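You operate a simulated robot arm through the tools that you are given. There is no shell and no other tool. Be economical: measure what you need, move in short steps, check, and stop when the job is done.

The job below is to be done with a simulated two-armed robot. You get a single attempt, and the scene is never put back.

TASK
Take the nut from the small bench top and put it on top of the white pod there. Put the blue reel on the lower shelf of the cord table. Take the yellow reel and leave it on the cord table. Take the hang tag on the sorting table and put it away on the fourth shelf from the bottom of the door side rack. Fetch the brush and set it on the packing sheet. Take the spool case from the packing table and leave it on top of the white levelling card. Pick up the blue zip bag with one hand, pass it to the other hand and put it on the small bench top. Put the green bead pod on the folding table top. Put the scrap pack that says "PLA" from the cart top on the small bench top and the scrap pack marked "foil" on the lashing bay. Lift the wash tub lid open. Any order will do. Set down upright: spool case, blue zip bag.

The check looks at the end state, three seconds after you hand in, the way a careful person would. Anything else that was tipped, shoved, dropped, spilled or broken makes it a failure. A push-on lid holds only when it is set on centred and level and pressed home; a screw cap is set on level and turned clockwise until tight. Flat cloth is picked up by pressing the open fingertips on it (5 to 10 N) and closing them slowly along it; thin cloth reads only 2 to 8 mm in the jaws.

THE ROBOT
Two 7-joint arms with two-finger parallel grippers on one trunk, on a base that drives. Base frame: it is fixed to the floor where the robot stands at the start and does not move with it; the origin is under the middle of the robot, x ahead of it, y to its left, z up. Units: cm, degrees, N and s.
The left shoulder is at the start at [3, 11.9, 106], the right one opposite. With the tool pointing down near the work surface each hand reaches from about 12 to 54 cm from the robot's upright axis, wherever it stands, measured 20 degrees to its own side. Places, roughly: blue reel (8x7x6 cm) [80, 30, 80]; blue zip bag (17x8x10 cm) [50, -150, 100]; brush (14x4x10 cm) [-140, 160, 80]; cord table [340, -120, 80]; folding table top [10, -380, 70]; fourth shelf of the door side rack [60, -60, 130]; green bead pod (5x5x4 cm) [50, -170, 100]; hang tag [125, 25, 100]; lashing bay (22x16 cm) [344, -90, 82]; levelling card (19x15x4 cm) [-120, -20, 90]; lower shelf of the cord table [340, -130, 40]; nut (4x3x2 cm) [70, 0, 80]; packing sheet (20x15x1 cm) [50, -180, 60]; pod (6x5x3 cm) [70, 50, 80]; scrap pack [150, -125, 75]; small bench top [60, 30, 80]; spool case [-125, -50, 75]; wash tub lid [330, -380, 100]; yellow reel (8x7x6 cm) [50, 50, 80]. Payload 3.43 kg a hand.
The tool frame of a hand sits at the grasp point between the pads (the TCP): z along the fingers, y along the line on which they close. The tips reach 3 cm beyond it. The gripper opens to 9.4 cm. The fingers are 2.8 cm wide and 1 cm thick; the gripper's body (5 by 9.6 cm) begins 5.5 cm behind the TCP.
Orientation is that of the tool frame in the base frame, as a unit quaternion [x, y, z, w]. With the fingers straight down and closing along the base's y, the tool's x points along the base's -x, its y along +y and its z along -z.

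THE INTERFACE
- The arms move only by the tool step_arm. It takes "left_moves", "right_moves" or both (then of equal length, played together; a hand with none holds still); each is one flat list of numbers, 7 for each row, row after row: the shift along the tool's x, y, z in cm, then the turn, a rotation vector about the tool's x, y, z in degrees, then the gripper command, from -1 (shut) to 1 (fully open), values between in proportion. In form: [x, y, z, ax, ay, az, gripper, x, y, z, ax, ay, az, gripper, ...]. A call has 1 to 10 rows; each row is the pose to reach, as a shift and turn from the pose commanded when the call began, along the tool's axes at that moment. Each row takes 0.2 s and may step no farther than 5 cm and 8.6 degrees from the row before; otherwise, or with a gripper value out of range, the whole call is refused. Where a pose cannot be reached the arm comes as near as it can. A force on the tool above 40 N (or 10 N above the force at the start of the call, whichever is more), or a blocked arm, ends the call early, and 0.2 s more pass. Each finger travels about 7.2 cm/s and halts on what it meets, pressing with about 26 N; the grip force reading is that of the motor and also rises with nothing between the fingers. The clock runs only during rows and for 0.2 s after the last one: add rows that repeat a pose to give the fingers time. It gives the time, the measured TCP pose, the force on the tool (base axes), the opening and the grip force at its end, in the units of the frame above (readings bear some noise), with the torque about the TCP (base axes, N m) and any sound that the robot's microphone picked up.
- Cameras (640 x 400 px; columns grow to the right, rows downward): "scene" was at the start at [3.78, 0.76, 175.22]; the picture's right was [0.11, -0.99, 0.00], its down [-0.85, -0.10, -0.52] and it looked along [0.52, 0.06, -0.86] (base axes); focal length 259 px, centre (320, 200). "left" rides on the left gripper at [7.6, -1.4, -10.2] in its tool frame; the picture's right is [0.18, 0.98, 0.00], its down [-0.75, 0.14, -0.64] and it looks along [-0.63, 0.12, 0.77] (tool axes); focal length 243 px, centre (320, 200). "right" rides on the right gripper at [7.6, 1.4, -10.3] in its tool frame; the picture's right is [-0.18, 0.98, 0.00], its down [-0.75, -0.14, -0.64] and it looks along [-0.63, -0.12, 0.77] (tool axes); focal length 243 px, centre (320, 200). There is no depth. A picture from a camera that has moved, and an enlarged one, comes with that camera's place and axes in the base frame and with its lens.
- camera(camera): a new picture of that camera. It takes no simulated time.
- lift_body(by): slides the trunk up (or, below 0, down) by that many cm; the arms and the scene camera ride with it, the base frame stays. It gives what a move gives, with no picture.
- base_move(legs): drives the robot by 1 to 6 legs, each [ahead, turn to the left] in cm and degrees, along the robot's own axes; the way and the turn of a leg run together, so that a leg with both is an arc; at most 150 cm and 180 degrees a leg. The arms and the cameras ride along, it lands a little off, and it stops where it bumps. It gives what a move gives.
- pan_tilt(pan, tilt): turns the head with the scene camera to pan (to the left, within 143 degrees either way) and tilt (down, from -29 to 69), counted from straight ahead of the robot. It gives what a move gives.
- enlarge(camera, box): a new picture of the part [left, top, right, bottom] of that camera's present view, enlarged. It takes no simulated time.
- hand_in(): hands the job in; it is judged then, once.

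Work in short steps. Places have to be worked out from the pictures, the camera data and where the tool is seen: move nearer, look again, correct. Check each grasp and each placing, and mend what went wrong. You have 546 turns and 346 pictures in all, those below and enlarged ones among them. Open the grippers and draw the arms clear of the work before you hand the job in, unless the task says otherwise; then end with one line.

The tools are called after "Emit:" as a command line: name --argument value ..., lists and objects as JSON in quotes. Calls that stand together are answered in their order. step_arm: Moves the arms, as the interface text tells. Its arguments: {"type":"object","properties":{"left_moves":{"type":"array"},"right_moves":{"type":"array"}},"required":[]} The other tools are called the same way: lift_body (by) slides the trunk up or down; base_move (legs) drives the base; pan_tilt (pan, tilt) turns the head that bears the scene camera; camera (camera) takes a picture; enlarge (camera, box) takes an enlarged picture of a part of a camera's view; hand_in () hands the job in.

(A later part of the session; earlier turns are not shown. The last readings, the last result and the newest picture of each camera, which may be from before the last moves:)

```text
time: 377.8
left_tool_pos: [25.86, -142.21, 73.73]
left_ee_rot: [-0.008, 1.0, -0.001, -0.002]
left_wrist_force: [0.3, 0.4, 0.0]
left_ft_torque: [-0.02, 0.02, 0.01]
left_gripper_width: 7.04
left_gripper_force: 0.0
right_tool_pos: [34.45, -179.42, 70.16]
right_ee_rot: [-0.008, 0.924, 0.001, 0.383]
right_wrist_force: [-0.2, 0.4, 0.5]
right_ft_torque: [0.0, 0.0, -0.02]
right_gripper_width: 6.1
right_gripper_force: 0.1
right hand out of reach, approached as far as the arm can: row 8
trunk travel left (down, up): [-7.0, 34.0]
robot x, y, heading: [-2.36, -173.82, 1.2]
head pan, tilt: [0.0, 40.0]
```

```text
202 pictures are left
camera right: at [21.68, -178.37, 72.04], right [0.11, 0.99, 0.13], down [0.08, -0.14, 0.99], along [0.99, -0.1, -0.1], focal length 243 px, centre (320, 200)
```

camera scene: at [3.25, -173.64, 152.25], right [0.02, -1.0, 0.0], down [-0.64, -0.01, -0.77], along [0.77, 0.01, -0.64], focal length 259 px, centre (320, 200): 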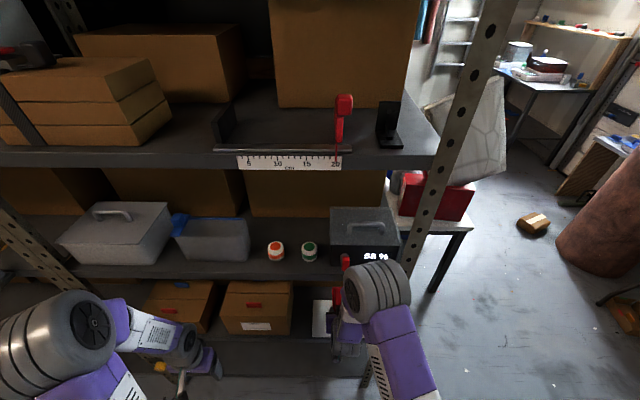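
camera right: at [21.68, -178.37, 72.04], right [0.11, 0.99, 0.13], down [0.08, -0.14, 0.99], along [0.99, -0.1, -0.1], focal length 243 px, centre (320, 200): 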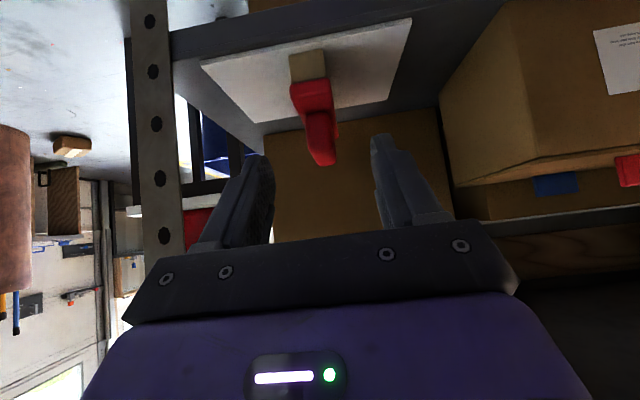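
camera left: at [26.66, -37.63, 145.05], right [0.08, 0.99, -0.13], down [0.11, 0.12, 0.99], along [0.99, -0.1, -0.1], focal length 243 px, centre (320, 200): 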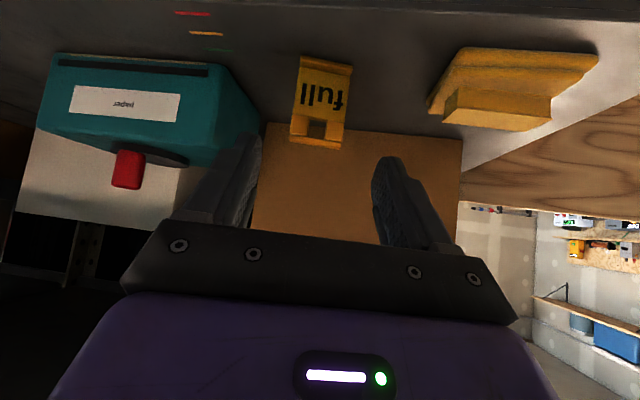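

Brush placed. Back up, raise the trunk, and inspect the bag with the left wrist camera.

Emit:
base_move --legs '[[-18, 0]]'

Emit:
lift_body --by 34

Emit:
step_arm --left_moves '[0, 0, 0, 0, -8, 0, 0.5, 0, 0, 0, 0, -16, 0, 0.5, 0, 0, 0, 0, -24, 0, 0.5, 0, 0, 0, 0, -32, 0, 0.5, 0, 0, 0, 0, -40, 0, 0.5]'

Emit:
camera --camera "left"

Emit:
camera --camera "scene"

```text
time: 379.3
left_tool_pos: [7.46, -142.38, 73.51]
left_ee_rot: [-0.011, 1.0, 0.0, -0.001]
left_wrist_force: [-0.4, -0.3, 0.2]
left_ft_torque: [0.0, -0.01, 0.04]
left_gripper_width: 7.06
left_gripper_force: 0.1
right_tool_pos: [16.3, -179.48, 70.11]
right_ee_rot: [-0.011, 0.923, 0.004, 0.384]
right_wrist_force: [-0.6, 0.0, -0.4]
right_ft_torque: [-0.01, -0.01, -0.02]
right_gripper_width: 6.12
right_gripper_force: 0.1
trunk travel left (down, up): [-7.0, 34.0]
robot x, y, heading: [-20.41, -174.21, 1.2]
head pan, tilt: [0.0, 40.0]
```

```text
time: 382.7
left_tool_pos: [7.52, -142.29, 107.6]
left_ee_rot: [-0.009, 1.0, 0.0, -0.001]
left_wrist_force: [-0.1, -0.7, 0.4]
left_ft_torque: [0.03, 0.0, 0.01]
left_gripper_width: 7.06
left_gripper_force: 0.1
right_tool_pos: [16.51, -179.63, 104.09]
right_ee_rot: [-0.012, 0.924, 0.004, 0.382]
right_wrist_force: [0.6, 0.8, 0.3]
right_ft_torque: [-0.02, 0.02, 0.01]
right_gripper_width: 6.12
right_gripper_force: 0.1
trunk travel left (down, up): [-41.0, 0.0]
robot x, y, heading: [-20.54, -173.78, 0.9]
head pan, tilt: [0.0, 40.0]
```

```text
time: 383.9
left_tool_pos: [10.61, -138.4, 106.22]
left_ee_rot: [-0.011, 0.94, 0.003, 0.342]
left_wrist_force: [0.0, -1.1, 1.0]
left_ft_torque: [0.0, 0.03, -0.02]
left_gripper_width: 7.07
left_gripper_force: 0.0
left hand out of reach, approached as far as the arm can: row 2, 3, 4, 5
right_tool_pos: [16.33, -179.45, 104.11]
right_ee_rot: [-0.011, 0.924, 0.003, 0.383]
right_wrist_force: [-0.2, 0.1, -0.3]
right_ft_torque: [-0.03, 0.01, -0.01]
right_gripper_width: 6.1
right_gripper_force: 0.1
trunk travel left (down, up): [-41.0, 0.0]
robot x, y, heading: [-20.55, -174.09, 1.1]
head pan, tilt: [0.0, 40.0]
```

```text
201 pictures are left
camera left: at [-1.68, -140.15, 109.17], right [-0.16, 0.98, -0.12], down [0.16, 0.15, 0.98], along [0.97, 0.14, -0.18], focal length 243 px, centre (320, 200)
```

left: 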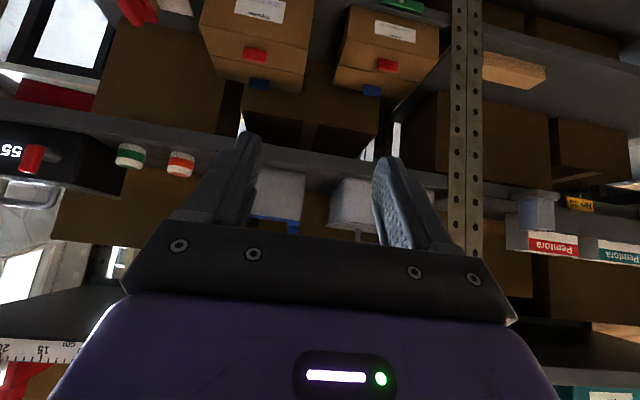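

```text
200 pictures are left
camera scene: at [-15.03, -173.8, 186.25], right [0.02, -1.0, 0.0], down [-0.64, -0.01, -0.77], along [0.77, 0.01, -0.64], focal length 259 px, centre (320, 200)
```

scene: 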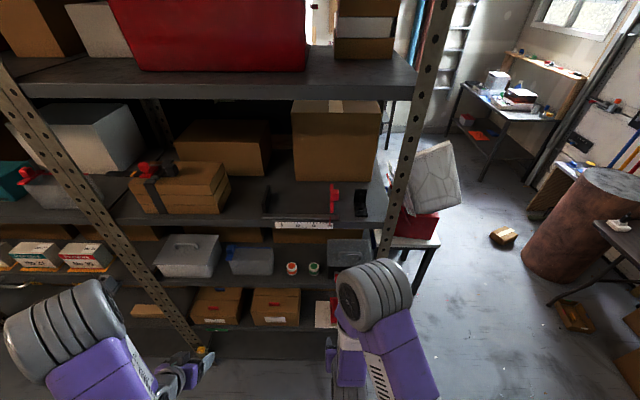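

Emit:
enlarge --camera "scene" --box '[210, 225, 340, 295]'

Emit:
enlarge --camera "left" --box '[80, 120, 400, 270]'

```text
4.92 times, centred on (275, 260) of scene
camera zoom: at [-15.03, -173.8, 186.25], right [0.02, -1.0, 0.0], down [-0.64, -0.01, -0.77], along [0.77, 0.01, -0.64], focal length 1275 px, centre (542, -95)
```

zoom: 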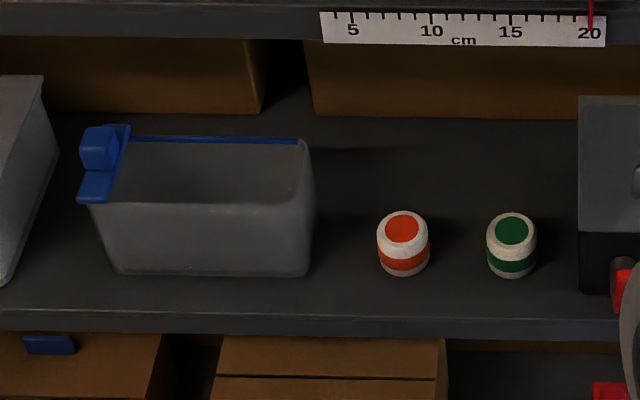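

```text
2.00 times, centred on (240, 195) of left
camera zoom: at [-1.68, -140.15, 109.17], right [-0.16, 0.98, -0.12], down [0.16, 0.15, 0.98], along [0.97, 0.14, -0.18], focal length 485 px, centre (480, 210)
```

zoom: 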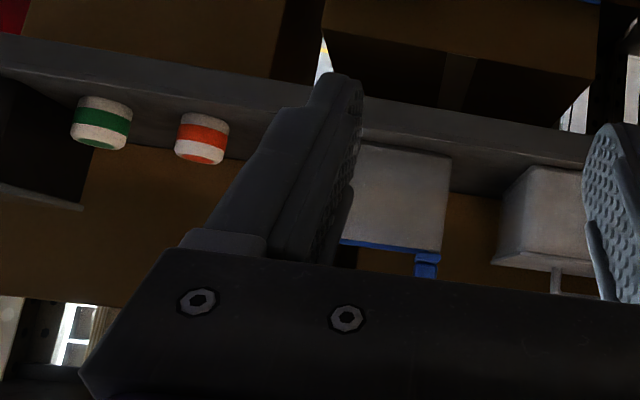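

The bag is a boxy 17×8×10 block at x 48–56, y -136…-154, z 91.5–101.5. I plan to grip its right end across the 8 cm depth with the right hand coming in sideways from -y (tool z toward +y/down). First rotate the right tool +90° about vertical, in free space.

Emit:
step_arm --right_moves '[-0.5, 1.2, 0, -5.8, 0, -5.8, 1, -1, 2.4, 0, -11.6, 0, -11.6, 1, -1.5, 3.6, 0, -17.4, 0, -17.4, 1, -2, 4.8, 0, -23.2, 0, -23.2, 1, -2.5, 6, 0, -29, 0, -29, 1, -3, 7, 0, -34.8, 0, -34.8, 1]'

```text
time: 385.3
left_tool_pos: [10.51, -138.45, 106.39]
left_ee_rot: [-0.009, 0.94, 0.003, 0.34]
left_wrist_force: [0.8, 0.6, 0.8]
left_ft_torque: [0.01, 0.0, -0.03]
left_gripper_width: 7.07
left_gripper_force: 0.1
right_tool_pos: [18.4, -172.41, 106.07]
right_ee_rot: [-0.397, 0.835, 0.162, 0.345]
right_wrist_force: [0.6, -0.2, 0.3]
right_ft_torque: [-0.02, 0.02, -0.01]
right_gripper_width: 9.41
right_gripper_force: 0.0
trunk travel left (down, up): [-41.0, 0.0]
robot x, y, heading: [-20.44, -173.9, 1.0]
head pan, tilt: [0.0, 40.0]
```

Emit:
step_arm --right_moves '[0, 0, 0, -5.8, 0, -5.8, 1, 0, 0, 0, -11.6, 0, -11.6, 1, 0, 0, 0, -17.4, 0, -17.4, 1, 0, 0, 0, -23.2, 0, -23.2, 1, 0, 0, 0, -28.5, 0, -28.5, 1]'

Emit:
camera --camera "right"

Emit:
camera --camera "scene"

```text
time: 386.5
left_tool_pos: [10.5, -138.22, 106.14]
left_ee_rot: [-0.01, 0.94, 0.002, 0.341]
left_wrist_force: [-0.1, -0.1, 0.1]
left_ft_torque: [-0.01, 0.0, -0.01]
left_gripper_width: 7.03
left_gripper_force: 0.0
right_tool_pos: [18.38, -172.08, 106.32]
right_ee_rot: [0.659, -0.648, -0.271, -0.268]
right_wrist_force: [1.2, 1.1, 0.2]
right_ft_torque: [-0.02, -0.01, -0.01]
right_gripper_width: 9.41
right_gripper_force: 0.1
trunk travel left (down, up): [-41.0, 0.0]
robot x, y, heading: [-20.48, -174.03, 1.1]
head pan, tilt: [0.0, 40.0]
```

```text
197 pictures are left
camera right: at [16.98, -184.95, 108.22], right [-0.98, 0.11, 0.13], down [0.14, 0.09, 0.99], along [0.1, 0.99, -0.1], focal length 243 px, centre (320, 200)
```

right: 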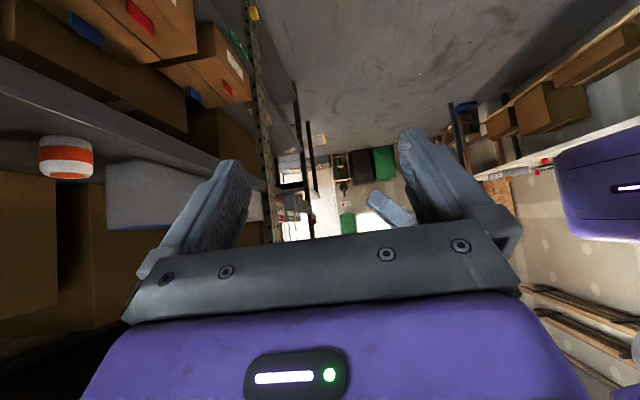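

```text
196 pictures are left
camera scene: at [-15.07, -173.5, 186.25], right [0.02, -1.0, 0.0], down [-0.64, -0.01, -0.77], along [0.77, 0.01, -0.64], focal length 259 px, centre (320, 200)
```

scene: 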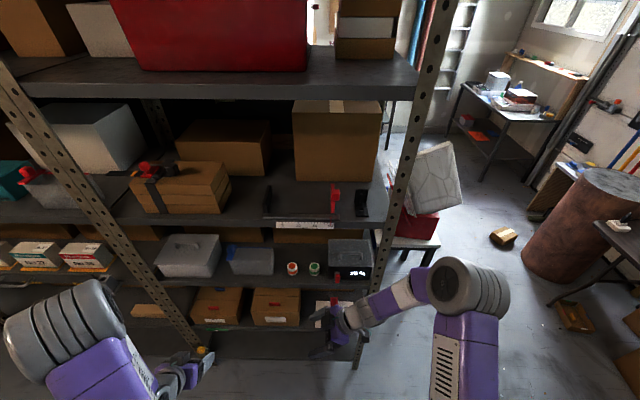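

Orientation reached. Shift the robot to y≈-150 so the forearm can enter from the front; also bring the left tool vertical again.

Emit:
step_arm --left_moves '[0, 1, 0, 0, 8, 0, 0.5, 0, 2, 0, 0, 16, 0, 0.5, 0, 3, 0, 0, 24, 0, 0.5, 0, 4, 0, 0, 32, 0, 0.5, 0, 4, 0, 0, 40, 0, 0.5]'

Emit:
base_move --legs '[[0, 88], [24, 0], [0, -89]]'

Emit:
camera --camera "scene"

Emit:
camera --camera "right"

```text
time: 387.7
left_tool_pos: [10.59, -134.75, 106.23]
left_ee_rot: [-0.011, 1.0, 0.0, -0.002]
left_wrist_force: [0.1, 0.1, -0.2]
left_ft_torque: [0.02, 0.01, 0.01]
left_gripper_width: 7.04
left_gripper_force: 0.1
left hand out of reach, approached as far as the arm can: row 3
right_tool_pos: [18.38, -172.54, 106.23]
right_ee_rot: [0.659, -0.648, -0.273, -0.268]
right_wrist_force: [1.1, -0.4, -0.2]
right_ft_torque: [0.02, 0.0, -0.01]
right_gripper_width: 9.41
right_gripper_force: 0.0
trunk travel left (down, up): [-41.0, 0.0]
robot x, y, heading: [-20.5, -174.04, 1.4]
head pan, tilt: [0.0, 40.0]
```

```text
time: 397.0
left_tool_pos: [12.91, -112.24, 106.22]
left_ee_rot: [0.013, 1.0, 0.001, -0.001]
left_wrist_force: [-0.6, 0.8, 0.0]
left_ft_torque: [0.0, 0.03, -0.01]
left_gripper_width: 7.06
left_gripper_force: 0.1
right_tool_pos: [18.98, -150.21, 106.24]
right_ee_rot: [-0.644, 0.663, 0.266, 0.275]
right_wrist_force: [-1.5, 0.4, 0.3]
right_ft_torque: [0.03, 0.03, -0.02]
right_gripper_width: 9.4
right_gripper_force: 0.1
trunk travel left (down, up): [-41.0, 0.0]
robot x, y, heading: [-19.83, -150.16, -1.8]
head pan, tilt: [0.0, 40.0]
```

```text
195 pictures are left
camera scene: at [-14.42, -150.37, 186.25], right [-0.03, -1.0, 0.0], down [-0.64, 0.02, -0.77], along [0.77, -0.02, -0.64], focal length 259 px, centre (320, 200)
```

scene: 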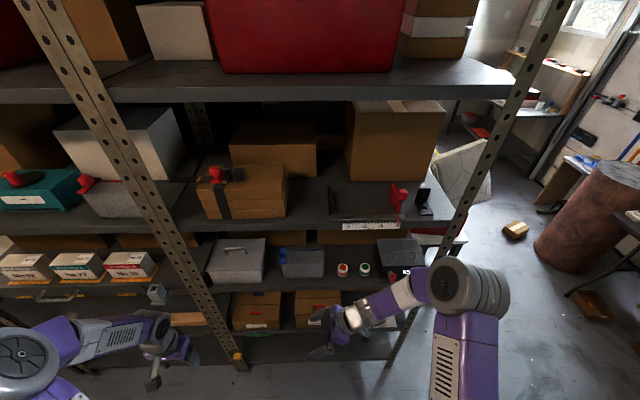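

```text
194 pictures are left
camera right: at [17.06, -163.13, 108.16], right [-0.98, 0.16, 0.13], down [0.14, 0.08, 0.99], along [0.15, 0.98, -0.1], focal length 243 px, centre (320, 200)
```

right: 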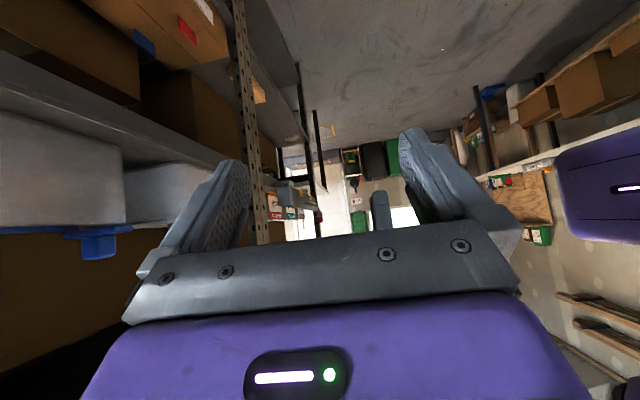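

Lower and shift the right hand to (19,-158,98.5), so it can enter the shelf beside the bag at the right height; then straighten heading.

Emit:
step_arm --right_moves '[3.7, 0, -0.1, 0, 0, 0, 1, 7.4, 0, -0.1, 0, 0, 0, 1, 11.1, 0, -0.2, 0, 0, 0, 1]'

Emit:
base_move --legs '[[12, 1.8]]'

Emit:
camera --camera "scene"

Emit:
camera --camera "right"

```text
time: 397.8
left_tool_pos: [12.95, -112.25, 106.15]
left_ee_rot: [0.012, 1.0, -0.001, -0.001]
left_wrist_force: [-0.1, -0.4, -1.3]
left_ft_torque: [0.02, 0.0, -0.03]
left_gripper_width: 7.03
left_gripper_force: 0.1
right_tool_pos: [19.02, -158.63, 98.38]
right_ee_rot: [-0.644, 0.663, 0.266, 0.274]
right_wrist_force: [-0.8, -0.3, -0.4]
right_ft_torque: [0.03, 0.0, 0.02]
right_gripper_width: 9.41
right_gripper_force: 0.0
trunk travel left (down, up): [-41.0, 0.0]
robot x, y, heading: [-20.3, -150.45, -1.6]
head pan, tilt: [0.0, 40.0]
```

```text
time: 399.0
left_tool_pos: [23.46, -111.31, 106.34]
left_ee_rot: [-0.003, 1.0, 0.0, -0.002]
left_wrist_force: [-0.2, -0.2, -0.2]
left_ft_torque: [0.01, -0.03, 0.02]
left_gripper_width: 7.05
left_gripper_force: 0.0
right_tool_pos: [30.93, -157.57, 98.47]
right_ee_rot: [0.654, -0.653, -0.269, -0.271]
right_wrist_force: [1.0, 0.4, 0.3]
right_ft_torque: [-0.01, 0.0, 0.02]
right_gripper_width: 9.4
right_gripper_force: 0.0
trunk travel left (down, up): [-41.0, 0.0]
robot x, y, heading: [-8.3, -150.32, 0.2]
head pan, tilt: [0.0, 40.0]
```

```text
193 pictures are left
camera scene: at [-2.72, -150.32, 186.26], right [0.0, -1.0, 0.0], down [-0.64, 0.0, -0.77], along [0.77, 0.0, -0.64], focal length 259 px, centre (320, 200)
```

scene: 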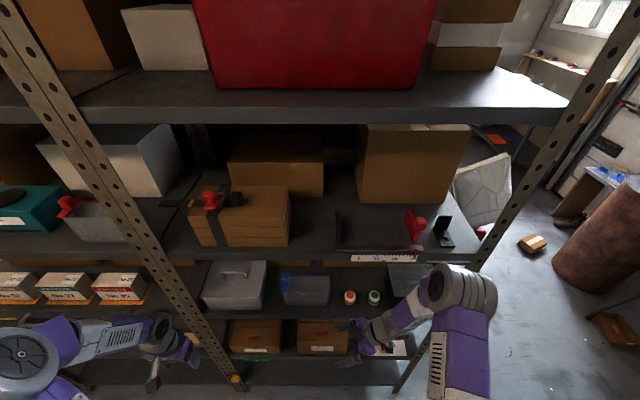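

```text
192 pictures are left
camera right: at [29.27, -170.35, 100.32], right [-0.98, 0.13, 0.13], down [0.14, 0.08, 0.99], along [0.12, 0.99, -0.1], focal length 243 px, centre (320, 200)
```

right: 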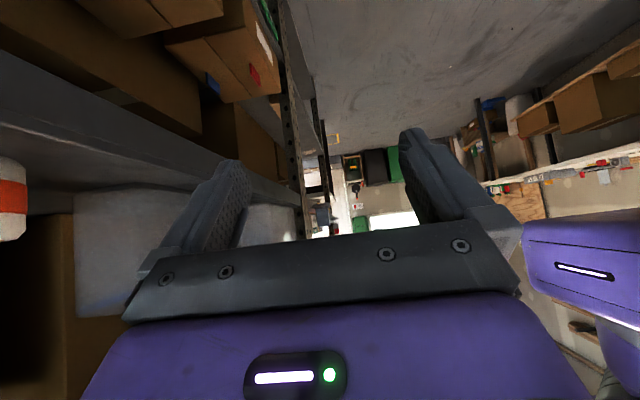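

Re-triangulating: shelf 3 is at z≈95.5 and the bag spans x≈45.6–53, y≈-138…-155, z 95.5–105.4; pods' tops ≈100. So my wrist camera would be too low; I'll roll the right tool 180° (camera up). Back off and roll.

Emit:
base_move --legs '[[-14, 0]]'

Emit:
step_arm --right_moves '[0, 0, 0, 0, 0, 8.5, 1, 0, 0, 0, 0, 0, 17, 1, 0, 0, 0, 0, 0, 25.5, 1, 0, 0, 0, 0, 0, 34, 1, 0, 0, 0, 0, 0, 42.5, 1, 0, 0, 0, 0, 0, 51, 1, 0, 0, 0, 0, 0, 59.5, 1, 0, 0, 0, 0, 0, 68, 1, 0, 0, 0, 0, 0, 76.5, 1, 0, 0, 0, 0, 0, 85, 1]'

```text
time: 400.3
left_tool_pos: [9.56, -111.33, 106.21]
left_ee_rot: [-0.003, 1.0, 0.0, -0.001]
left_wrist_force: [0.2, -0.3, 0.5]
left_ft_torque: [-0.02, -0.04, 0.01]
left_gripper_width: 7.06
left_gripper_force: 0.1
right_tool_pos: [16.97, -157.58, 98.37]
right_ee_rot: [0.654, -0.653, -0.27, -0.271]
right_wrist_force: [-0.6, -0.6, 0.2]
right_ft_torque: [0.01, -0.01, -0.03]
right_gripper_width: 9.4
right_gripper_force: 0.1
trunk travel left (down, up): [-41.0, 0.0]
robot x, y, heading: [-22.23, -150.48, 0.2]
head pan, tilt: [0.0, 40.0]
```

```text
time: 402.5
left_tool_pos: [9.47, -111.38, 106.24]
left_ee_rot: [-0.002, 1.0, 0.0, -0.002]
left_wrist_force: [0.0, 0.6, -0.7]
left_ft_torque: [-0.01, 0.04, -0.01]
left_gripper_width: 7.03
left_gripper_force: 0.1
right_tool_pos: [16.85, -157.68, 98.28]
right_ee_rot: [-0.04, 0.923, 0.382, 0.017]
right_wrist_force: [0.5, 1.1, -0.6]
right_ft_torque: [0.02, 0.02, -0.01]
right_gripper_width: 9.39
right_gripper_force: 0.0
trunk travel left (down, up): [-41.0, 0.0]
robot x, y, heading: [-22.23, -150.27, 0.4]
head pan, tilt: [0.0, 40.0]
```

Works so far. Continue the roll.

Emit:
step_arm --right_moves '[0, 0, 0, 0, 0, 8.5, 1, 0, 0, 0, 0, 0, 17, 1, 0, 0, 0, 0, 0, 25.5, 1, 0, 0, 0, 0, 0, 34, 1, 0, 0, 0, 0, 0, 42.5, 1, 0, 0, 0, 0, 0, 51, 1, 0, 0, 0, 0, 0, 59.5, 1, 0, 0, 0, 0, 0, 68, 1, 0, 0, 0, 0, 0, 76.5, 1, 0, 0, 0, 0, 0, 85, 1]'

Emit:
step_arm --right_moves '[0, 0, 0, 0, 0, 5, 1, 0, 0, 0, 0, 0, 10, 1]'

Emit:
camera --camera "right"

Emit:
camera --camera "scene"

```text
time: 404.7
left_tool_pos: [9.34, -111.06, 106.22]
left_ee_rot: [-0.003, 1.0, 0.0, -0.002]
left_wrist_force: [0.0, 1.2, -0.8]
left_ft_torque: [-0.02, -0.02, 0.0]
left_gripper_width: 7.04
left_gripper_force: 0.1
right_tool_pos: [16.94, -157.32, 98.51]
right_ee_rot: [0.577, 0.722, 0.298, -0.237]
right_wrist_force: [0.4, 0.3, -0.6]
right_ft_torque: [-0.02, 0.02, 0.0]
right_gripper_width: 9.42
right_gripper_force: 0.0
right hand out of reach, approached as far as the arm can: row 10
trunk travel left (down, up): [-41.0, 0.0]
robot x, y, heading: [-22.21, -150.24, 0.3]
head pan, tilt: [0.0, 40.0]
```

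```text
time: 405.3
left_tool_pos: [9.44, -111.44, 106.21]
left_ee_rot: [-0.003, 1.0, 0.0, -0.001]
left_wrist_force: [0.3, 0.4, -0.1]
left_ft_torque: [-0.01, -0.01, -0.02]
left_gripper_width: 7.05
left_gripper_force: 0.1
right_tool_pos: [16.83, -157.67, 98.47]
right_ee_rot: [0.575, 0.724, 0.298, -0.237]
right_wrist_force: [-0.3, -0.2, 0.4]
right_ft_torque: [-0.02, -0.03, -0.05]
right_gripper_width: 9.41
right_gripper_force: 0.1
right hand out of reach, approached as far as the arm can: row 1, 2
trunk travel left (down, up): [-41.0, 0.0]
robot x, y, heading: [-21.81, -150.45, 0.3]
head pan, tilt: [0.0, 40.0]
```

```text
191 pictures are left
camera right: at [16.43, -159.5, 111.18], right [1.0, 0.03, 0.03], down [0.03, -1.0, -0.09], along [0.03, 0.09, -1.0], focal length 243 px, centre (320, 200)
```

right: 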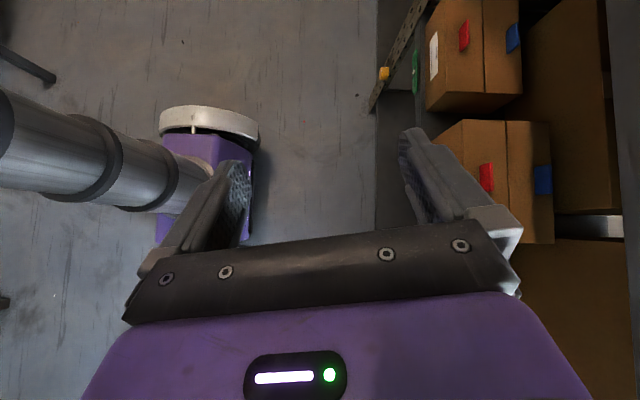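

```text
190 pictures are left
camera scene: at [-16.69, -150.38, 186.25], right [0.01, -1.0, 0.0], down [-0.64, 0.0, -0.77], along [0.77, 0.0, -0.64], focal length 259 px, centre (320, 200)
```

scene: 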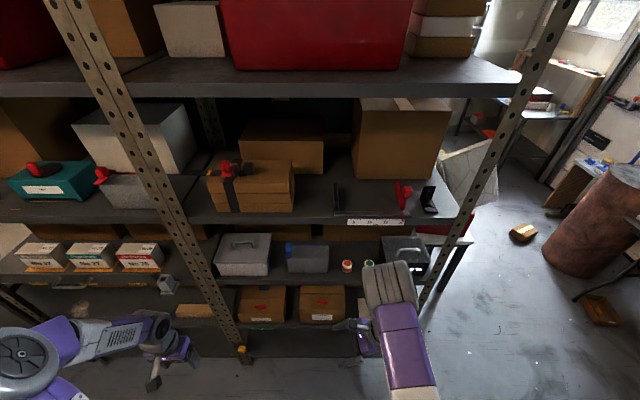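

The flipped posture brings the forearm in from above (bad under the next shelf). Better: stand parallel to the rack facing +y, so a normal 45° forward tilt grips the bag's right end across its depth. Undo the roll first.

Emit:
step_arm --right_moves '[0, 0, 0, 0, 0, -8.4, 1, 0, 0, 0, 0, 0, -16.8, 1, 0, 0, 0, 0, 0, -25.2, 1, 0, 0, 0, 0, 0, -33.6, 1, 0, 0, 0, 0, 0, -42, 1, 0, 0, 0, 0, 0, -50.4, 1, 0, 0, 0, 0, 0, -58.8, 1, 0, 0, 0, 0, 0, -67.2, 1, 0, 0, 0, 0, 0, -75.6, 1, 0, 0, 0, 0, 0, -84, 1]'

Emit:
step_arm --right_moves '[0, 0, 0, 0, 0, -8.4, 1, 0, 0, 0, 0, 0, -16.8, 1, 0, 0, 0, 0, 0, -25.2, 1, 0, 0, 0, 0, 0, -33.6, 1, 0, 0, 0, 0, 0, -42, 1, 0, 0, 0, 0, 0, -50.4, 1, 0, 0, 0, 0, 0, -58.8, 1, 0, 0, 0, 0, 0, -67.2, 1, 0, 0, 0, 0, 0, -75.6, 1, 0, 0, 0, 0, 0, -83, 1]'

```text
time: 407.5
left_tool_pos: [9.53, -111.42, 106.27]
left_ee_rot: [-0.003, 1.0, -0.001, -0.001]
left_wrist_force: [-0.7, -0.2, 0.1]
left_ft_torque: [0.04, 0.0, 0.03]
left_gripper_width: 7.05
left_gripper_force: 0.1
right_tool_pos: [16.8, -157.48, 98.37]
right_ee_rot: [-0.058, 0.923, 0.38, 0.025]
right_wrist_force: [0.1, 0.0, -0.5]
right_ft_torque: [0.0, -0.01, 0.0]
right_gripper_width: 9.42
right_gripper_force: 0.1
trunk travel left (down, up): [-41.0, 0.0]
robot x, y, heading: [-22.35, -150.44, 0.4]
head pan, tilt: [0.0, 40.0]
```

```text
time: 409.7
left_tool_pos: [9.36, -111.31, 106.2]
left_ee_rot: [-0.002, 1.0, 0.0, -0.001]
left_wrist_force: [-0.2, -0.7, 0.1]
left_ft_torque: [-0.02, -0.03, 0.01]
left_gripper_width: 7.04
left_gripper_force: 0.0
right_tool_pos: [16.83, -157.52, 98.27]
right_ee_rot: [0.655, -0.653, -0.27, -0.27]
right_wrist_force: [-0.5, 0.0, -0.9]
right_ft_torque: [0.01, -0.01, 0.0]
right_gripper_width: 9.4
right_gripper_force: 0.0
trunk travel left (down, up): [-41.0, 0.0]
robot x, y, heading: [-22.27, -150.47, 0.4]
head pan, tilt: [0.0, 40.0]
```

Emit:
step_arm --right_moves '[-0.4, -1.2, -1, 5.8, 0, 5.8, 1, -0.8, -2.4, -2, 11.6, 0, 11.6, 1, -1.2, -3.6, -3, 17.4, 0, 17.4, 1, -1.6, -4.8, -4, 23.2, 0, 23.2, 1, -2, -6, -5, 29, 0, 29, 1, -2.5, -7, -6, 34.8, 0, 34.8, 1]'

Emit:
step_arm --right_moves '[0, 0, 0, 5.8, 0, 5.8, 1, 0, 0, 0, 11.6, 0, 11.6, 1, 0, 0, 0, 17.4, 0, 17.4, 1, 0, 0, 0, 23.2, 0, 23.2, 1, 0, 0, 0, 28.8, 0, 28.8, 1]'

```text
time: 411.1
left_tool_pos: [9.52, -111.3, 106.3]
left_ee_rot: [-0.003, 1.0, 0.0, -0.002]
left_wrist_force: [0.3, -0.1, 0.2]
left_ft_torque: [-0.01, 0.02, -0.04]
left_gripper_width: 7.07
left_gripper_force: 0.1
right_tool_pos: [23.78, -159.98, 104.39]
right_ee_rot: [-0.321, 0.867, 0.132, 0.359]
right_wrist_force: [-0.4, 0.3, 0.0]
right_ft_torque: [0.01, -0.03, -0.01]
right_gripper_width: 9.4
right_gripper_force: 0.0
trunk travel left (down, up): [-41.0, 0.0]
robot x, y, heading: [-22.23, -150.43, 0.5]
head pan, tilt: [0.0, 40.0]
```

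```text
time: 412.3
left_tool_pos: [9.46, -111.28, 106.22]
left_ee_rot: [-0.003, 1.0, 0.001, -0.002]
left_wrist_force: [0.2, 0.4, 0.2]
left_ft_torque: [-0.01, 0.0, -0.01]
left_gripper_width: 7.06
left_gripper_force: 0.0
right_tool_pos: [23.79, -159.92, 104.36]
right_ee_rot: [0.0, 0.924, -0.002, 0.383]
right_wrist_force: [0.2, -0.2, 0.1]
right_ft_torque: [-0.02, -0.01, 0.02]
right_gripper_width: 9.4
right_gripper_force: 0.1
trunk travel left (down, up): [-41.0, 0.0]
robot x, y, heading: [-22.24, -150.31, 0.5]
head pan, tilt: [0.0, 40.0]
```

Now drive round: south to y≈-226, then turn to heading 65° and come up parallel to the rack front.

Emit:
base_move --legs '[[0, -90.5], [76, 0], [0, 155]]'

Emit:
pan_tilt --pan -30 --tilt 40

Emit:
camera --camera "scene"

```text
time: 426.6
left_tool_pos: [-44.81, -180.11, 106.28]
left_ee_rot: [-0.544, 0.839, -0.002, -0.002]
left_wrist_force: [-0.5, -0.6, -0.1]
left_ft_torque: [0.01, -0.02, -0.03]
left_gripper_width: 7.08
left_gripper_force: 0.0
right_tool_pos: [5.44, -187.22, 104.43]
right_ee_rot: [-0.501, 0.776, 0.206, 0.322]
right_wrist_force: [0.9, -0.6, 0.6]
right_ft_torque: [-0.03, 0.0, 0.0]
right_gripper_width: 9.41
right_gripper_force: 0.0
trunk travel left (down, up): [-41.0, 0.0]
robot x, y, heading: [-21.96, -225.27, 65.7]
head pan, tilt: [0.0, 40.0]
```

```text
time: 427.6
left_tool_pos: [-44.77, -180.15, 106.26]
left_ee_rot: [-0.543, 0.84, -0.001, -0.002]
left_wrist_force: [0.0, -0.4, 0.0]
left_ft_torque: [-0.03, -0.02, 0.0]
left_gripper_width: 7.04
left_gripper_force: 0.1
right_tool_pos: [5.52, -187.15, 104.27]
right_ee_rot: [-0.501, 0.776, 0.207, 0.322]
right_wrist_force: [0.0, -0.1, -1.8]
right_ft_torque: [0.04, 0.01, 0.01]
right_gripper_width: 9.37
right_gripper_force: 0.0
trunk travel left (down, up): [-41.0, 0.0]
robot x, y, heading: [-22.35, -225.05, 65.7]
head pan, tilt: [-30.0, 40.0]
```

```text
189 pictures are left
camera scene: at [-16.65, -222.95, 186.25], right [0.59, -0.81, 0.0], down [-0.52, -0.38, -0.77], along [0.62, 0.45, -0.64], focal length 259 px, centre (320, 200)
```

scene: 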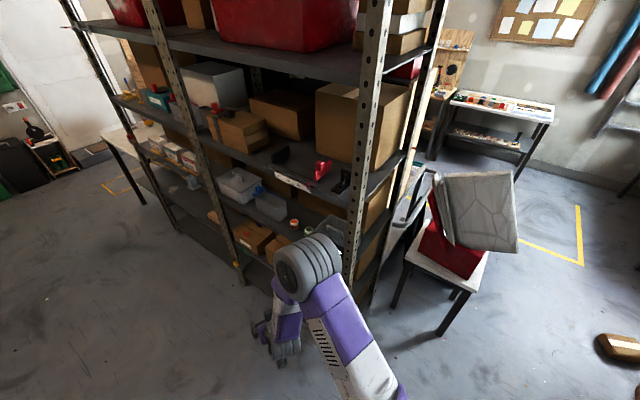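

Emit:
base_move --legs '[[38, 0], [0, 18]]'

Emit:
pan_tilt --pan -45 --tilt 40

Emit:
camera --camera "scene"

Emit:
camera --camera "right"

```text
time: 431.0
left_tool_pos: [-43.34, -155.5, 106.31]
left_ee_rot: [-0.676, 0.737, -0.001, -0.001]
left_wrist_force: [0.4, 0.4, -0.6]
left_ft_torque: [0.0, -0.01, 0.04]
left_gripper_width: 7.05
left_gripper_force: 0.0
right_tool_pos: [6.56, -145.5, 104.35]
right_ee_rot: [-0.622, 0.683, 0.256, 0.284]
right_wrist_force: [0.1, -0.6, 0.0]
right_ft_torque: [0.01, -0.01, 0.01]
right_gripper_width: 9.41
right_gripper_force: 0.1
trunk travel left (down, up): [-41.0, 0.0]
robot x, y, heading: [-7.06, -190.47, 85.2]
head pan, tilt: [-30.0, 40.0]
```

```text
time: 431.8
left_tool_pos: [-43.26, -155.27, 106.24]
left_ee_rot: [-0.676, 0.737, -0.002, -0.001]
left_wrist_force: [-0.3, -0.3, 0.1]
left_ft_torque: [-0.01, -0.02, 0.01]
left_gripper_width: 7.03
left_gripper_force: 0.1
right_tool_pos: [6.5, -145.46, 104.29]
right_ee_rot: [-0.623, 0.682, 0.257, 0.283]
right_wrist_force: [0.4, -0.8, -0.4]
right_ft_torque: [0.02, 0.0, -0.02]
right_gripper_width: 9.38
right_gripper_force: 0.1
trunk travel left (down, up): [-41.0, 0.0]
robot x, y, heading: [-7.26, -190.6, 85.0]
head pan, tilt: [-45.0, 40.0]
```

```text
188 pictures are left
camera scene: at [-0.95, -188.02, 186.25], right [0.64, -0.77, 0.0], down [-0.49, -0.41, -0.77], along [0.59, 0.49, -0.64], focal length 259 px, centre (320, 200)
```

scene: 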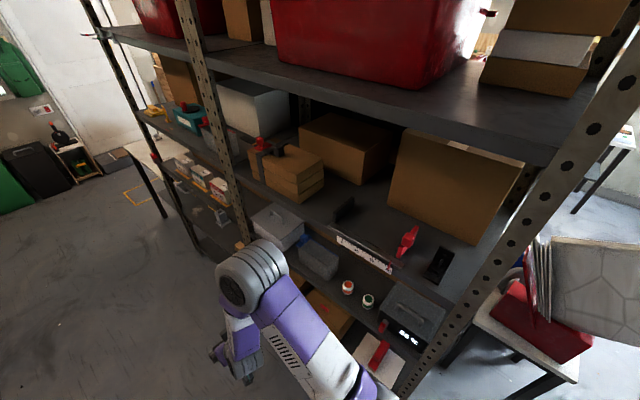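

```text
187 pictures are left
camera right: at [3.81, -158.11, 106.31], right [-0.97, 0.22, 0.13], down [0.15, 0.07, 0.99], along [0.21, 0.97, -0.1], focal length 243 px, centre (320, 200)
```

right: 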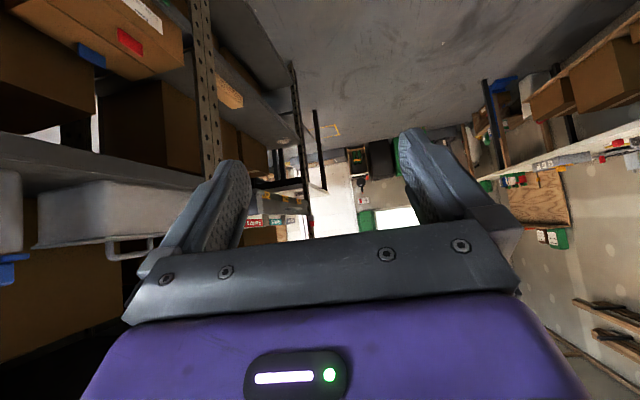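

Emit:
enlarge --camera "scene" --box '[240, 190, 440, 350]'

```text
2.50 times, centred on (340, 270) of scene
camera zoom: at [-0.95, -188.02, 186.25], right [0.64, -0.77, 0.0], down [-0.49, -0.41, -0.77], along [0.59, 0.49, -0.64], focal length 647 px, centre (270, 25)
```

zoom: 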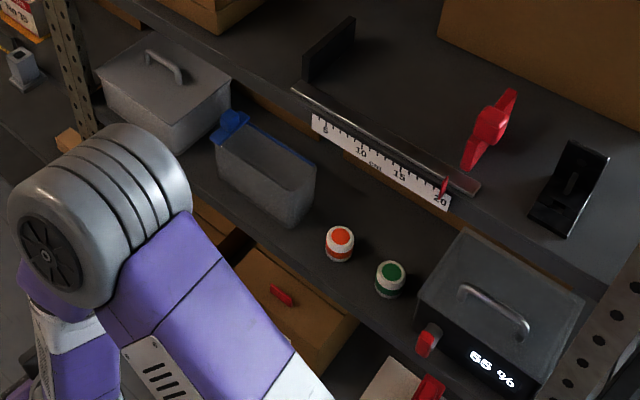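

Emit:
enlarge --camera "scene" --box '[298, 220, 398, 290]'

```text
5.71 times, centred on (348, 255) of scene
camera zoom: at [-0.95, -188.02, 186.25], right [0.64, -0.77, 0.0], down [-0.49, -0.41, -0.77], along [0.59, 0.49, -0.64], focal length 1480 px, centre (160, -114)
```

zoom: 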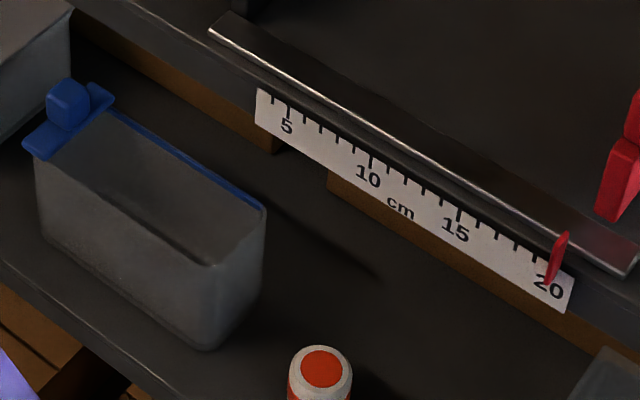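

Bag's right end: x 45.6–51.5, y≈-153.2, z 95.5–105.4. Move the right hand out to the right, to just in front of the shelf at (35,-157.5,102.5).

Emit:
step_arm --right_moves '[1.1, -4.2, -0.8, -1.2, 0, -1.2, 1, 2.3, -8.4, -1.5, -2.4, 0, -2.4, 1, 3.4, -12.6, -2.3, -3.5, 0, -3.5, 1, 4.5, -16.8, -3.1, -3.5, 0, -3.5, 1, 5.7, -21, -3.9, -3.5, 0, -3.5, 1, 6.8, -25.2, -4.6, -3.5, 0, -3.5, 1, 8, -29.4, -5.4, -3.5, 0, -3.5, 1]'

Emit:
camera --camera "right"

Emit:
camera --camera "scene"

```text
time: 433.4
left_tool_pos: [-43.1, -155.32, 106.34]
left_ee_rot: [-0.676, 0.737, 0.0, 0.0]
left_wrist_force: [0.2, 0.2, 0.2]
left_ft_torque: [0.01, 0.0, 0.02]
left_gripper_width: 7.06
left_gripper_force: 0.0
right_tool_pos: [35.03, -157.66, 102.73]
right_ee_rot: [-0.652, 0.655, 0.269, 0.271]
right_wrist_force: [0.5, -0.2, -0.2]
right_ft_torque: [0.0, 0.02, 0.01]
right_gripper_width: 9.41
right_gripper_force: 0.0
trunk travel left (down, up): [-41.0, 0.0]
robot x, y, heading: [-7.09, -190.81, 85.0]
head pan, tilt: [-45.0, 40.0]
```

```text
184 pictures are left
camera right: at [33.33, -170.62, 104.61], right [-0.98, 0.14, 0.13], down [0.14, 0.08, 0.99], along [0.12, 0.99, -0.1], focal length 243 px, centre (320, 200)
```

right: 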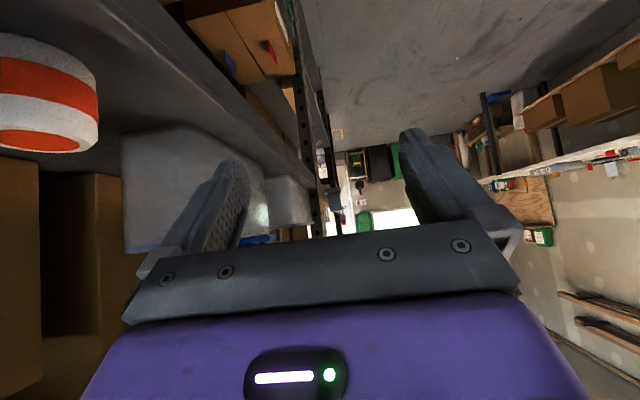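

```text
183 pictures are left
camera scene: at [-0.81, -188.14, 186.25], right [0.64, -0.77, 0.0], down [-0.49, -0.41, -0.77], along [0.59, 0.49, -0.64], focal length 259 px, centre (320, 200)
```

scene: 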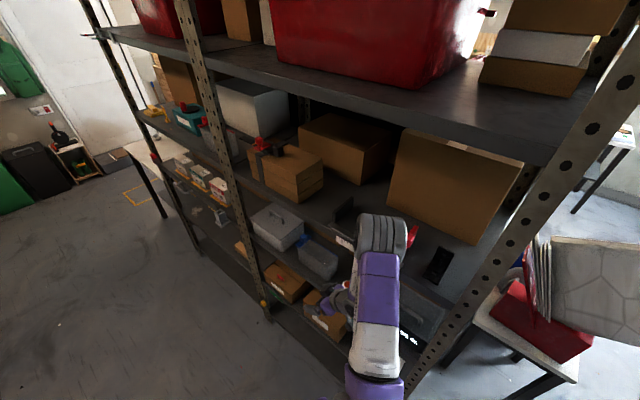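

The elbow would hit the upper shelf this way. New plan: from the front, push the bag's left end back with the left hand to rotate it ~60°, then grip its near end with the right hand yawed ~30°. Retract the right hand and reposition facing the rack.

Emit:
step_arm --right_moves '[0, 4.2, 0, 0, 0, 0, 1, 0, 8.4, 0, 0, 0, 0, 1, 0, 12.6, 0, 0, 0, 0, 1, 0, 16.8, 0, 0, 0, 0, 1, 0, 21, 0, 0, 0, 0, 1, 0, 24, 0, 0, 0, 0, 0.6]'

Emit:
base_move --legs '[[0, 30], [36, 0], [0, -115]]'

Emit:
pan_tilt --pan 0 --tilt 40

Emit:
camera --camera "scene"

```text
time: 434.8
left_tool_pos: [-43.34, -155.25, 106.32]
left_ee_rot: [-0.676, 0.736, -0.001, -0.002]
left_wrist_force: [-0.2, -0.7, 0.1]
left_ft_torque: [0.0, 0.01, 0.02]
left_gripper_width: 7.07
left_gripper_force: 0.1
right_tool_pos: [10.79, -154.47, 100.42]
right_ee_rot: [-0.653, 0.654, 0.269, 0.271]
right_wrist_force: [0.3, 1.0, 0.5]
right_ft_torque: [-0.01, -0.01, 0.03]
right_gripper_width: 7.53
right_gripper_force: 0.1
right hand out of reach, approached as far as the arm can: row 3, 4, 5, 6
trunk travel left (down, up): [-41.0, 0.0]
robot x, y, heading: [-7.63, -190.74, 85.1]
head pan, tilt: [-45.0, 40.0]
```

```text
time: 443.5
left_tool_pos: [10.29, -119.74, 106.13]
left_ee_rot: [0.022, 1.0, 0.0, -0.002]
left_wrist_force: [-0.3, 0.3, -0.5]
left_ft_torque: [0.02, -0.05, -0.02]
left_gripper_width: 7.04
left_gripper_force: 0.0
right_tool_pos: [13.5, -173.76, 100.47]
right_ee_rot: [-0.018, 0.924, 0.006, 0.383]
right_wrist_force: [0.6, 0.3, -0.4]
right_ft_torque: [0.01, -0.01, 0.01]
right_gripper_width: 7.53
right_gripper_force: 0.1
trunk travel left (down, up): [-41.0, 0.0]
robot x, y, heading: [-23.23, -157.2, -2.2]
head pan, tilt: [-45.0, 40.0]
```

```text
time: 444.6
left_tool_pos: [10.21, -119.7, 106.28]
left_ee_rot: [0.021, 1.0, 0.0, -0.002]
left_wrist_force: [0.1, -0.2, -0.8]
left_ft_torque: [-0.01, -0.03, 0.01]
left_gripper_width: 7.07
left_gripper_force: 0.0
right_tool_pos: [13.43, -173.58, 100.4]
right_ee_rot: [-0.018, 0.923, 0.006, 0.383]
right_wrist_force: [0.8, -0.5, 0.4]
right_ft_torque: [-0.01, -0.02, 0.0]
right_gripper_width: 7.53
right_gripper_force: 0.0
trunk travel left (down, up): [-41.0, 0.0]
robot x, y, heading: [-23.41, -157.33, -2.6]
head pan, tilt: [0.0, 40.0]
```

```text
182 pictures are left
camera scene: at [-17.71, -157.41, 186.25], right [-0.04, -1.0, 0.0], down [-0.64, 0.03, -0.77], along [0.77, -0.03, -0.64], focal length 259 px, centre (320, 200)
```

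scene: 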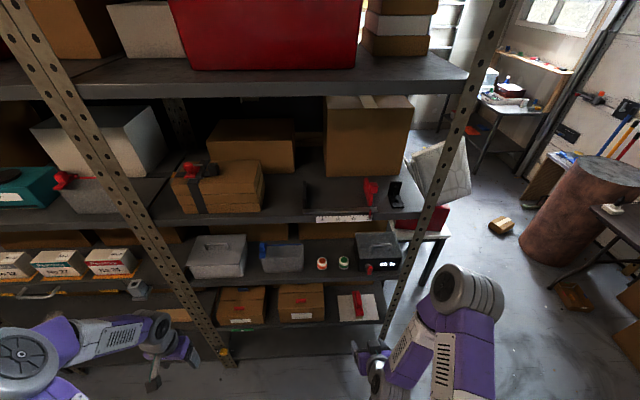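

Bring the left hand, fingers closed and tilted 45°, in front of the bag's left end.

Emit:
step_arm --left_moves '[-2, -3.1, 0.7, 0, -6.4, 0, -1, -4, -6.3, 1.4, 0, -12.9, 0, -1, -6, -9.4, 2.1, 0, -19.3, 0, -1, -8, -12.6, 2.9, 0, -25.7, 0, -1, -10, -15.7, 3.6, 0, -32.1, 0, -1, -12, -18.9, 4.3, 0, -38.6, 0, -1, -14, -22, 5, 0, -45, 0, -1]'

Emit:
camera --camera "left"

```text
time: 446.2
left_tool_pos: [23.45, -142.04, 101.35]
left_ee_rot: [0.021, 0.924, -0.008, 0.382]
left_wrist_force: [0.7, -0.3, 0.3]
left_ft_torque: [0.02, 0.02, 0.01]
left_gripper_width: 0.0
left_gripper_force: 25.9
right_tool_pos: [13.63, -173.64, 100.32]
right_ee_rot: [-0.018, 0.924, 0.007, 0.382]
right_wrist_force: [0.1, -0.4, -1.2]
right_ft_torque: [-0.02, -0.02, -0.01]
right_gripper_width: 7.53
right_gripper_force: 0.1
trunk travel left (down, up): [-41.0, 0.0]
robot x, y, heading: [-23.34, -157.09, -2.3]
head pan, tilt: [0.0, 40.0]
```

```text
181 pictures are left
camera left: at [10.9, -143.1, 103.19], right [-0.09, 0.99, -0.13], down [0.09, 0.14, 0.99], along [0.99, 0.08, -0.1], focal length 243 px, centre (320, 200)
```

left: 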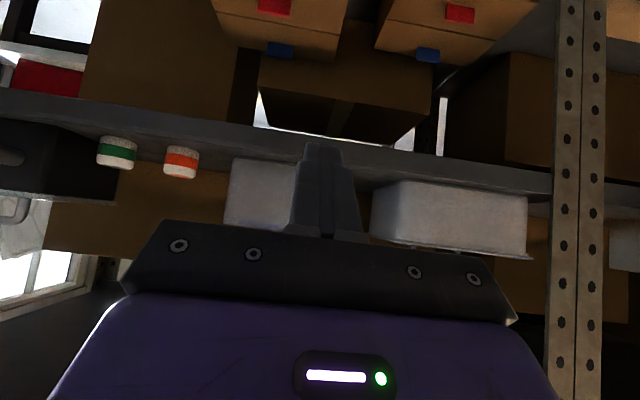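

Drive 15 cm ahead.

Emit:
base_move --legs '[[15, 2]]'

Emit:
camera --camera "left"

Emit:
camera --camera "scene"

```text
time: 447.6
left_tool_pos: [37.7, -140.81, 101.44]
left_ee_rot: [0.004, 0.924, -0.002, 0.382]
left_wrist_force: [-0.3, 0.2, -0.9]
left_ft_torque: [0.01, -0.01, -0.01]
left_gripper_width: 0.02
left_gripper_force: 25.8
right_tool_pos: [28.86, -172.78, 100.48]
right_ee_rot: [-0.033, 0.924, 0.013, 0.382]
right_wrist_force: [0.3, -0.4, 0.5]
right_ft_torque: [-0.01, 0.03, 0.03]
right_gripper_width: 7.49
right_gripper_force: 0.0
trunk travel left (down, up): [-41.0, 0.0]
robot x, y, heading: [-8.51, -157.36, -0.5]
head pan, tilt: [0.0, 40.0]
```

```text
180 pictures are left
camera left: at [25.15, -142.31, 103.24], right [-0.12, 0.98, -0.13], down [0.08, 0.14, 0.99], along [0.99, 0.11, -0.1], focal length 243 px, centre (320, 200)
```

left: 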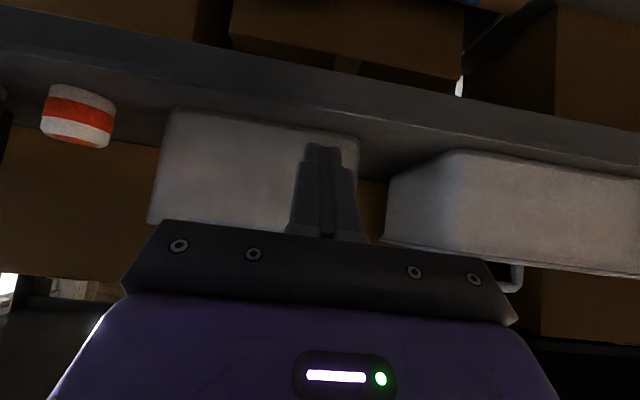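

```text
179 pictures are left
camera scene: at [-2.88, -157.59, 186.25], right [-0.01, -1.0, 0.0], down [-0.64, 0.01, -0.77], along [0.77, -0.01, -0.64], focal length 259 px, centre (320, 200)
```

scene: 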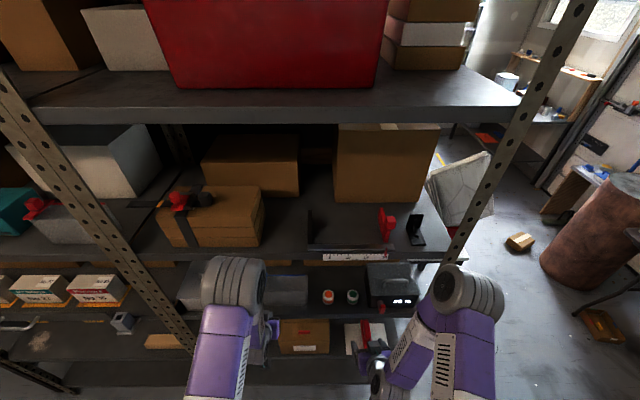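

Contact point is near the bag's left end. Push slowly 9 cm and look.

Emit:
step_arm --left_moves '[-0.2, 0, 2.2, 0, 0, 0, -1, -1.2, 0, 3.3, 0, 0, 0, -1, -2, 0, 4.1, 0, 0, 0, -1, -2.8, 0, 4.9, 0, 0, 0, -1, -3.6, 0, 5.7, 0, 0, 0, -1, -4.4, 0, 6.5, 0, 0, 0, -1, -5.2, 0, 7.3, 0, 0, 0, -1]'

Emit:
camera --camera "left"

Emit:
camera --camera "scene"

```text
time: 449.2
left_tool_pos: [46.5, -140.85, 99.99]
left_ee_rot: [0.004, 0.925, -0.002, 0.381]
left_wrist_force: [0.9, 0.2, -0.7]
left_ft_torque: [-0.03, 0.01, 0.02]
left_gripper_width: 0.01
left_gripper_force: 26.2
right_tool_pos: [28.94, -172.71, 100.36]
right_ee_rot: [-0.035, 0.923, 0.013, 0.383]
right_wrist_force: [0.2, -0.7, 0.2]
right_ft_torque: [-0.02, 0.0, 0.0]
right_gripper_width: 7.51
right_gripper_force: 0.1
trunk travel left (down, up): [-41.0, 0.0]
robot x, y, heading: [-8.95, -157.51, -0.5]
head pan, tilt: [0.0, 40.0]
```

```text
178 pictures are left
camera left: at [34.05, -142.24, 101.78], right [-0.12, 0.98, -0.13], down [0.08, 0.14, 0.99], along [0.99, 0.11, -0.1], focal length 243 px, centre (320, 200)
```

left: 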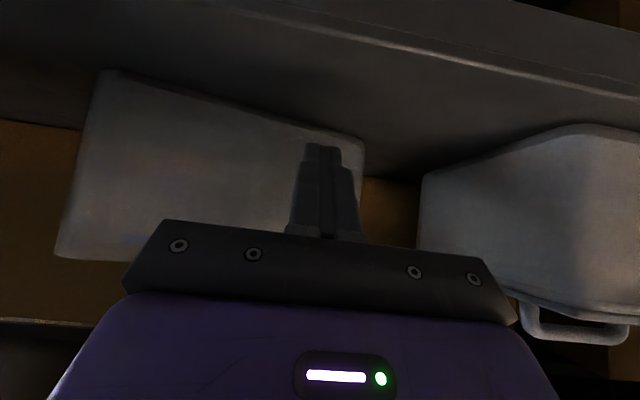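

```text
177 pictures are left
camera scene: at [-2.88, -157.57, 186.25], right [-0.01, -1.0, 0.0], down [-0.64, 0.01, -0.77], along [0.77, -0.01, -0.64], focal length 259 px, centre (320, 200)
```

scene: 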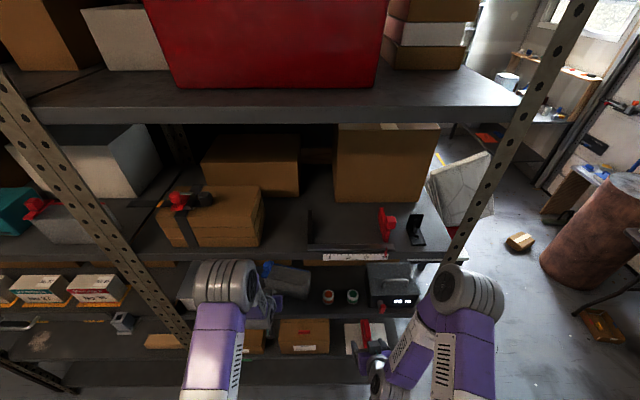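

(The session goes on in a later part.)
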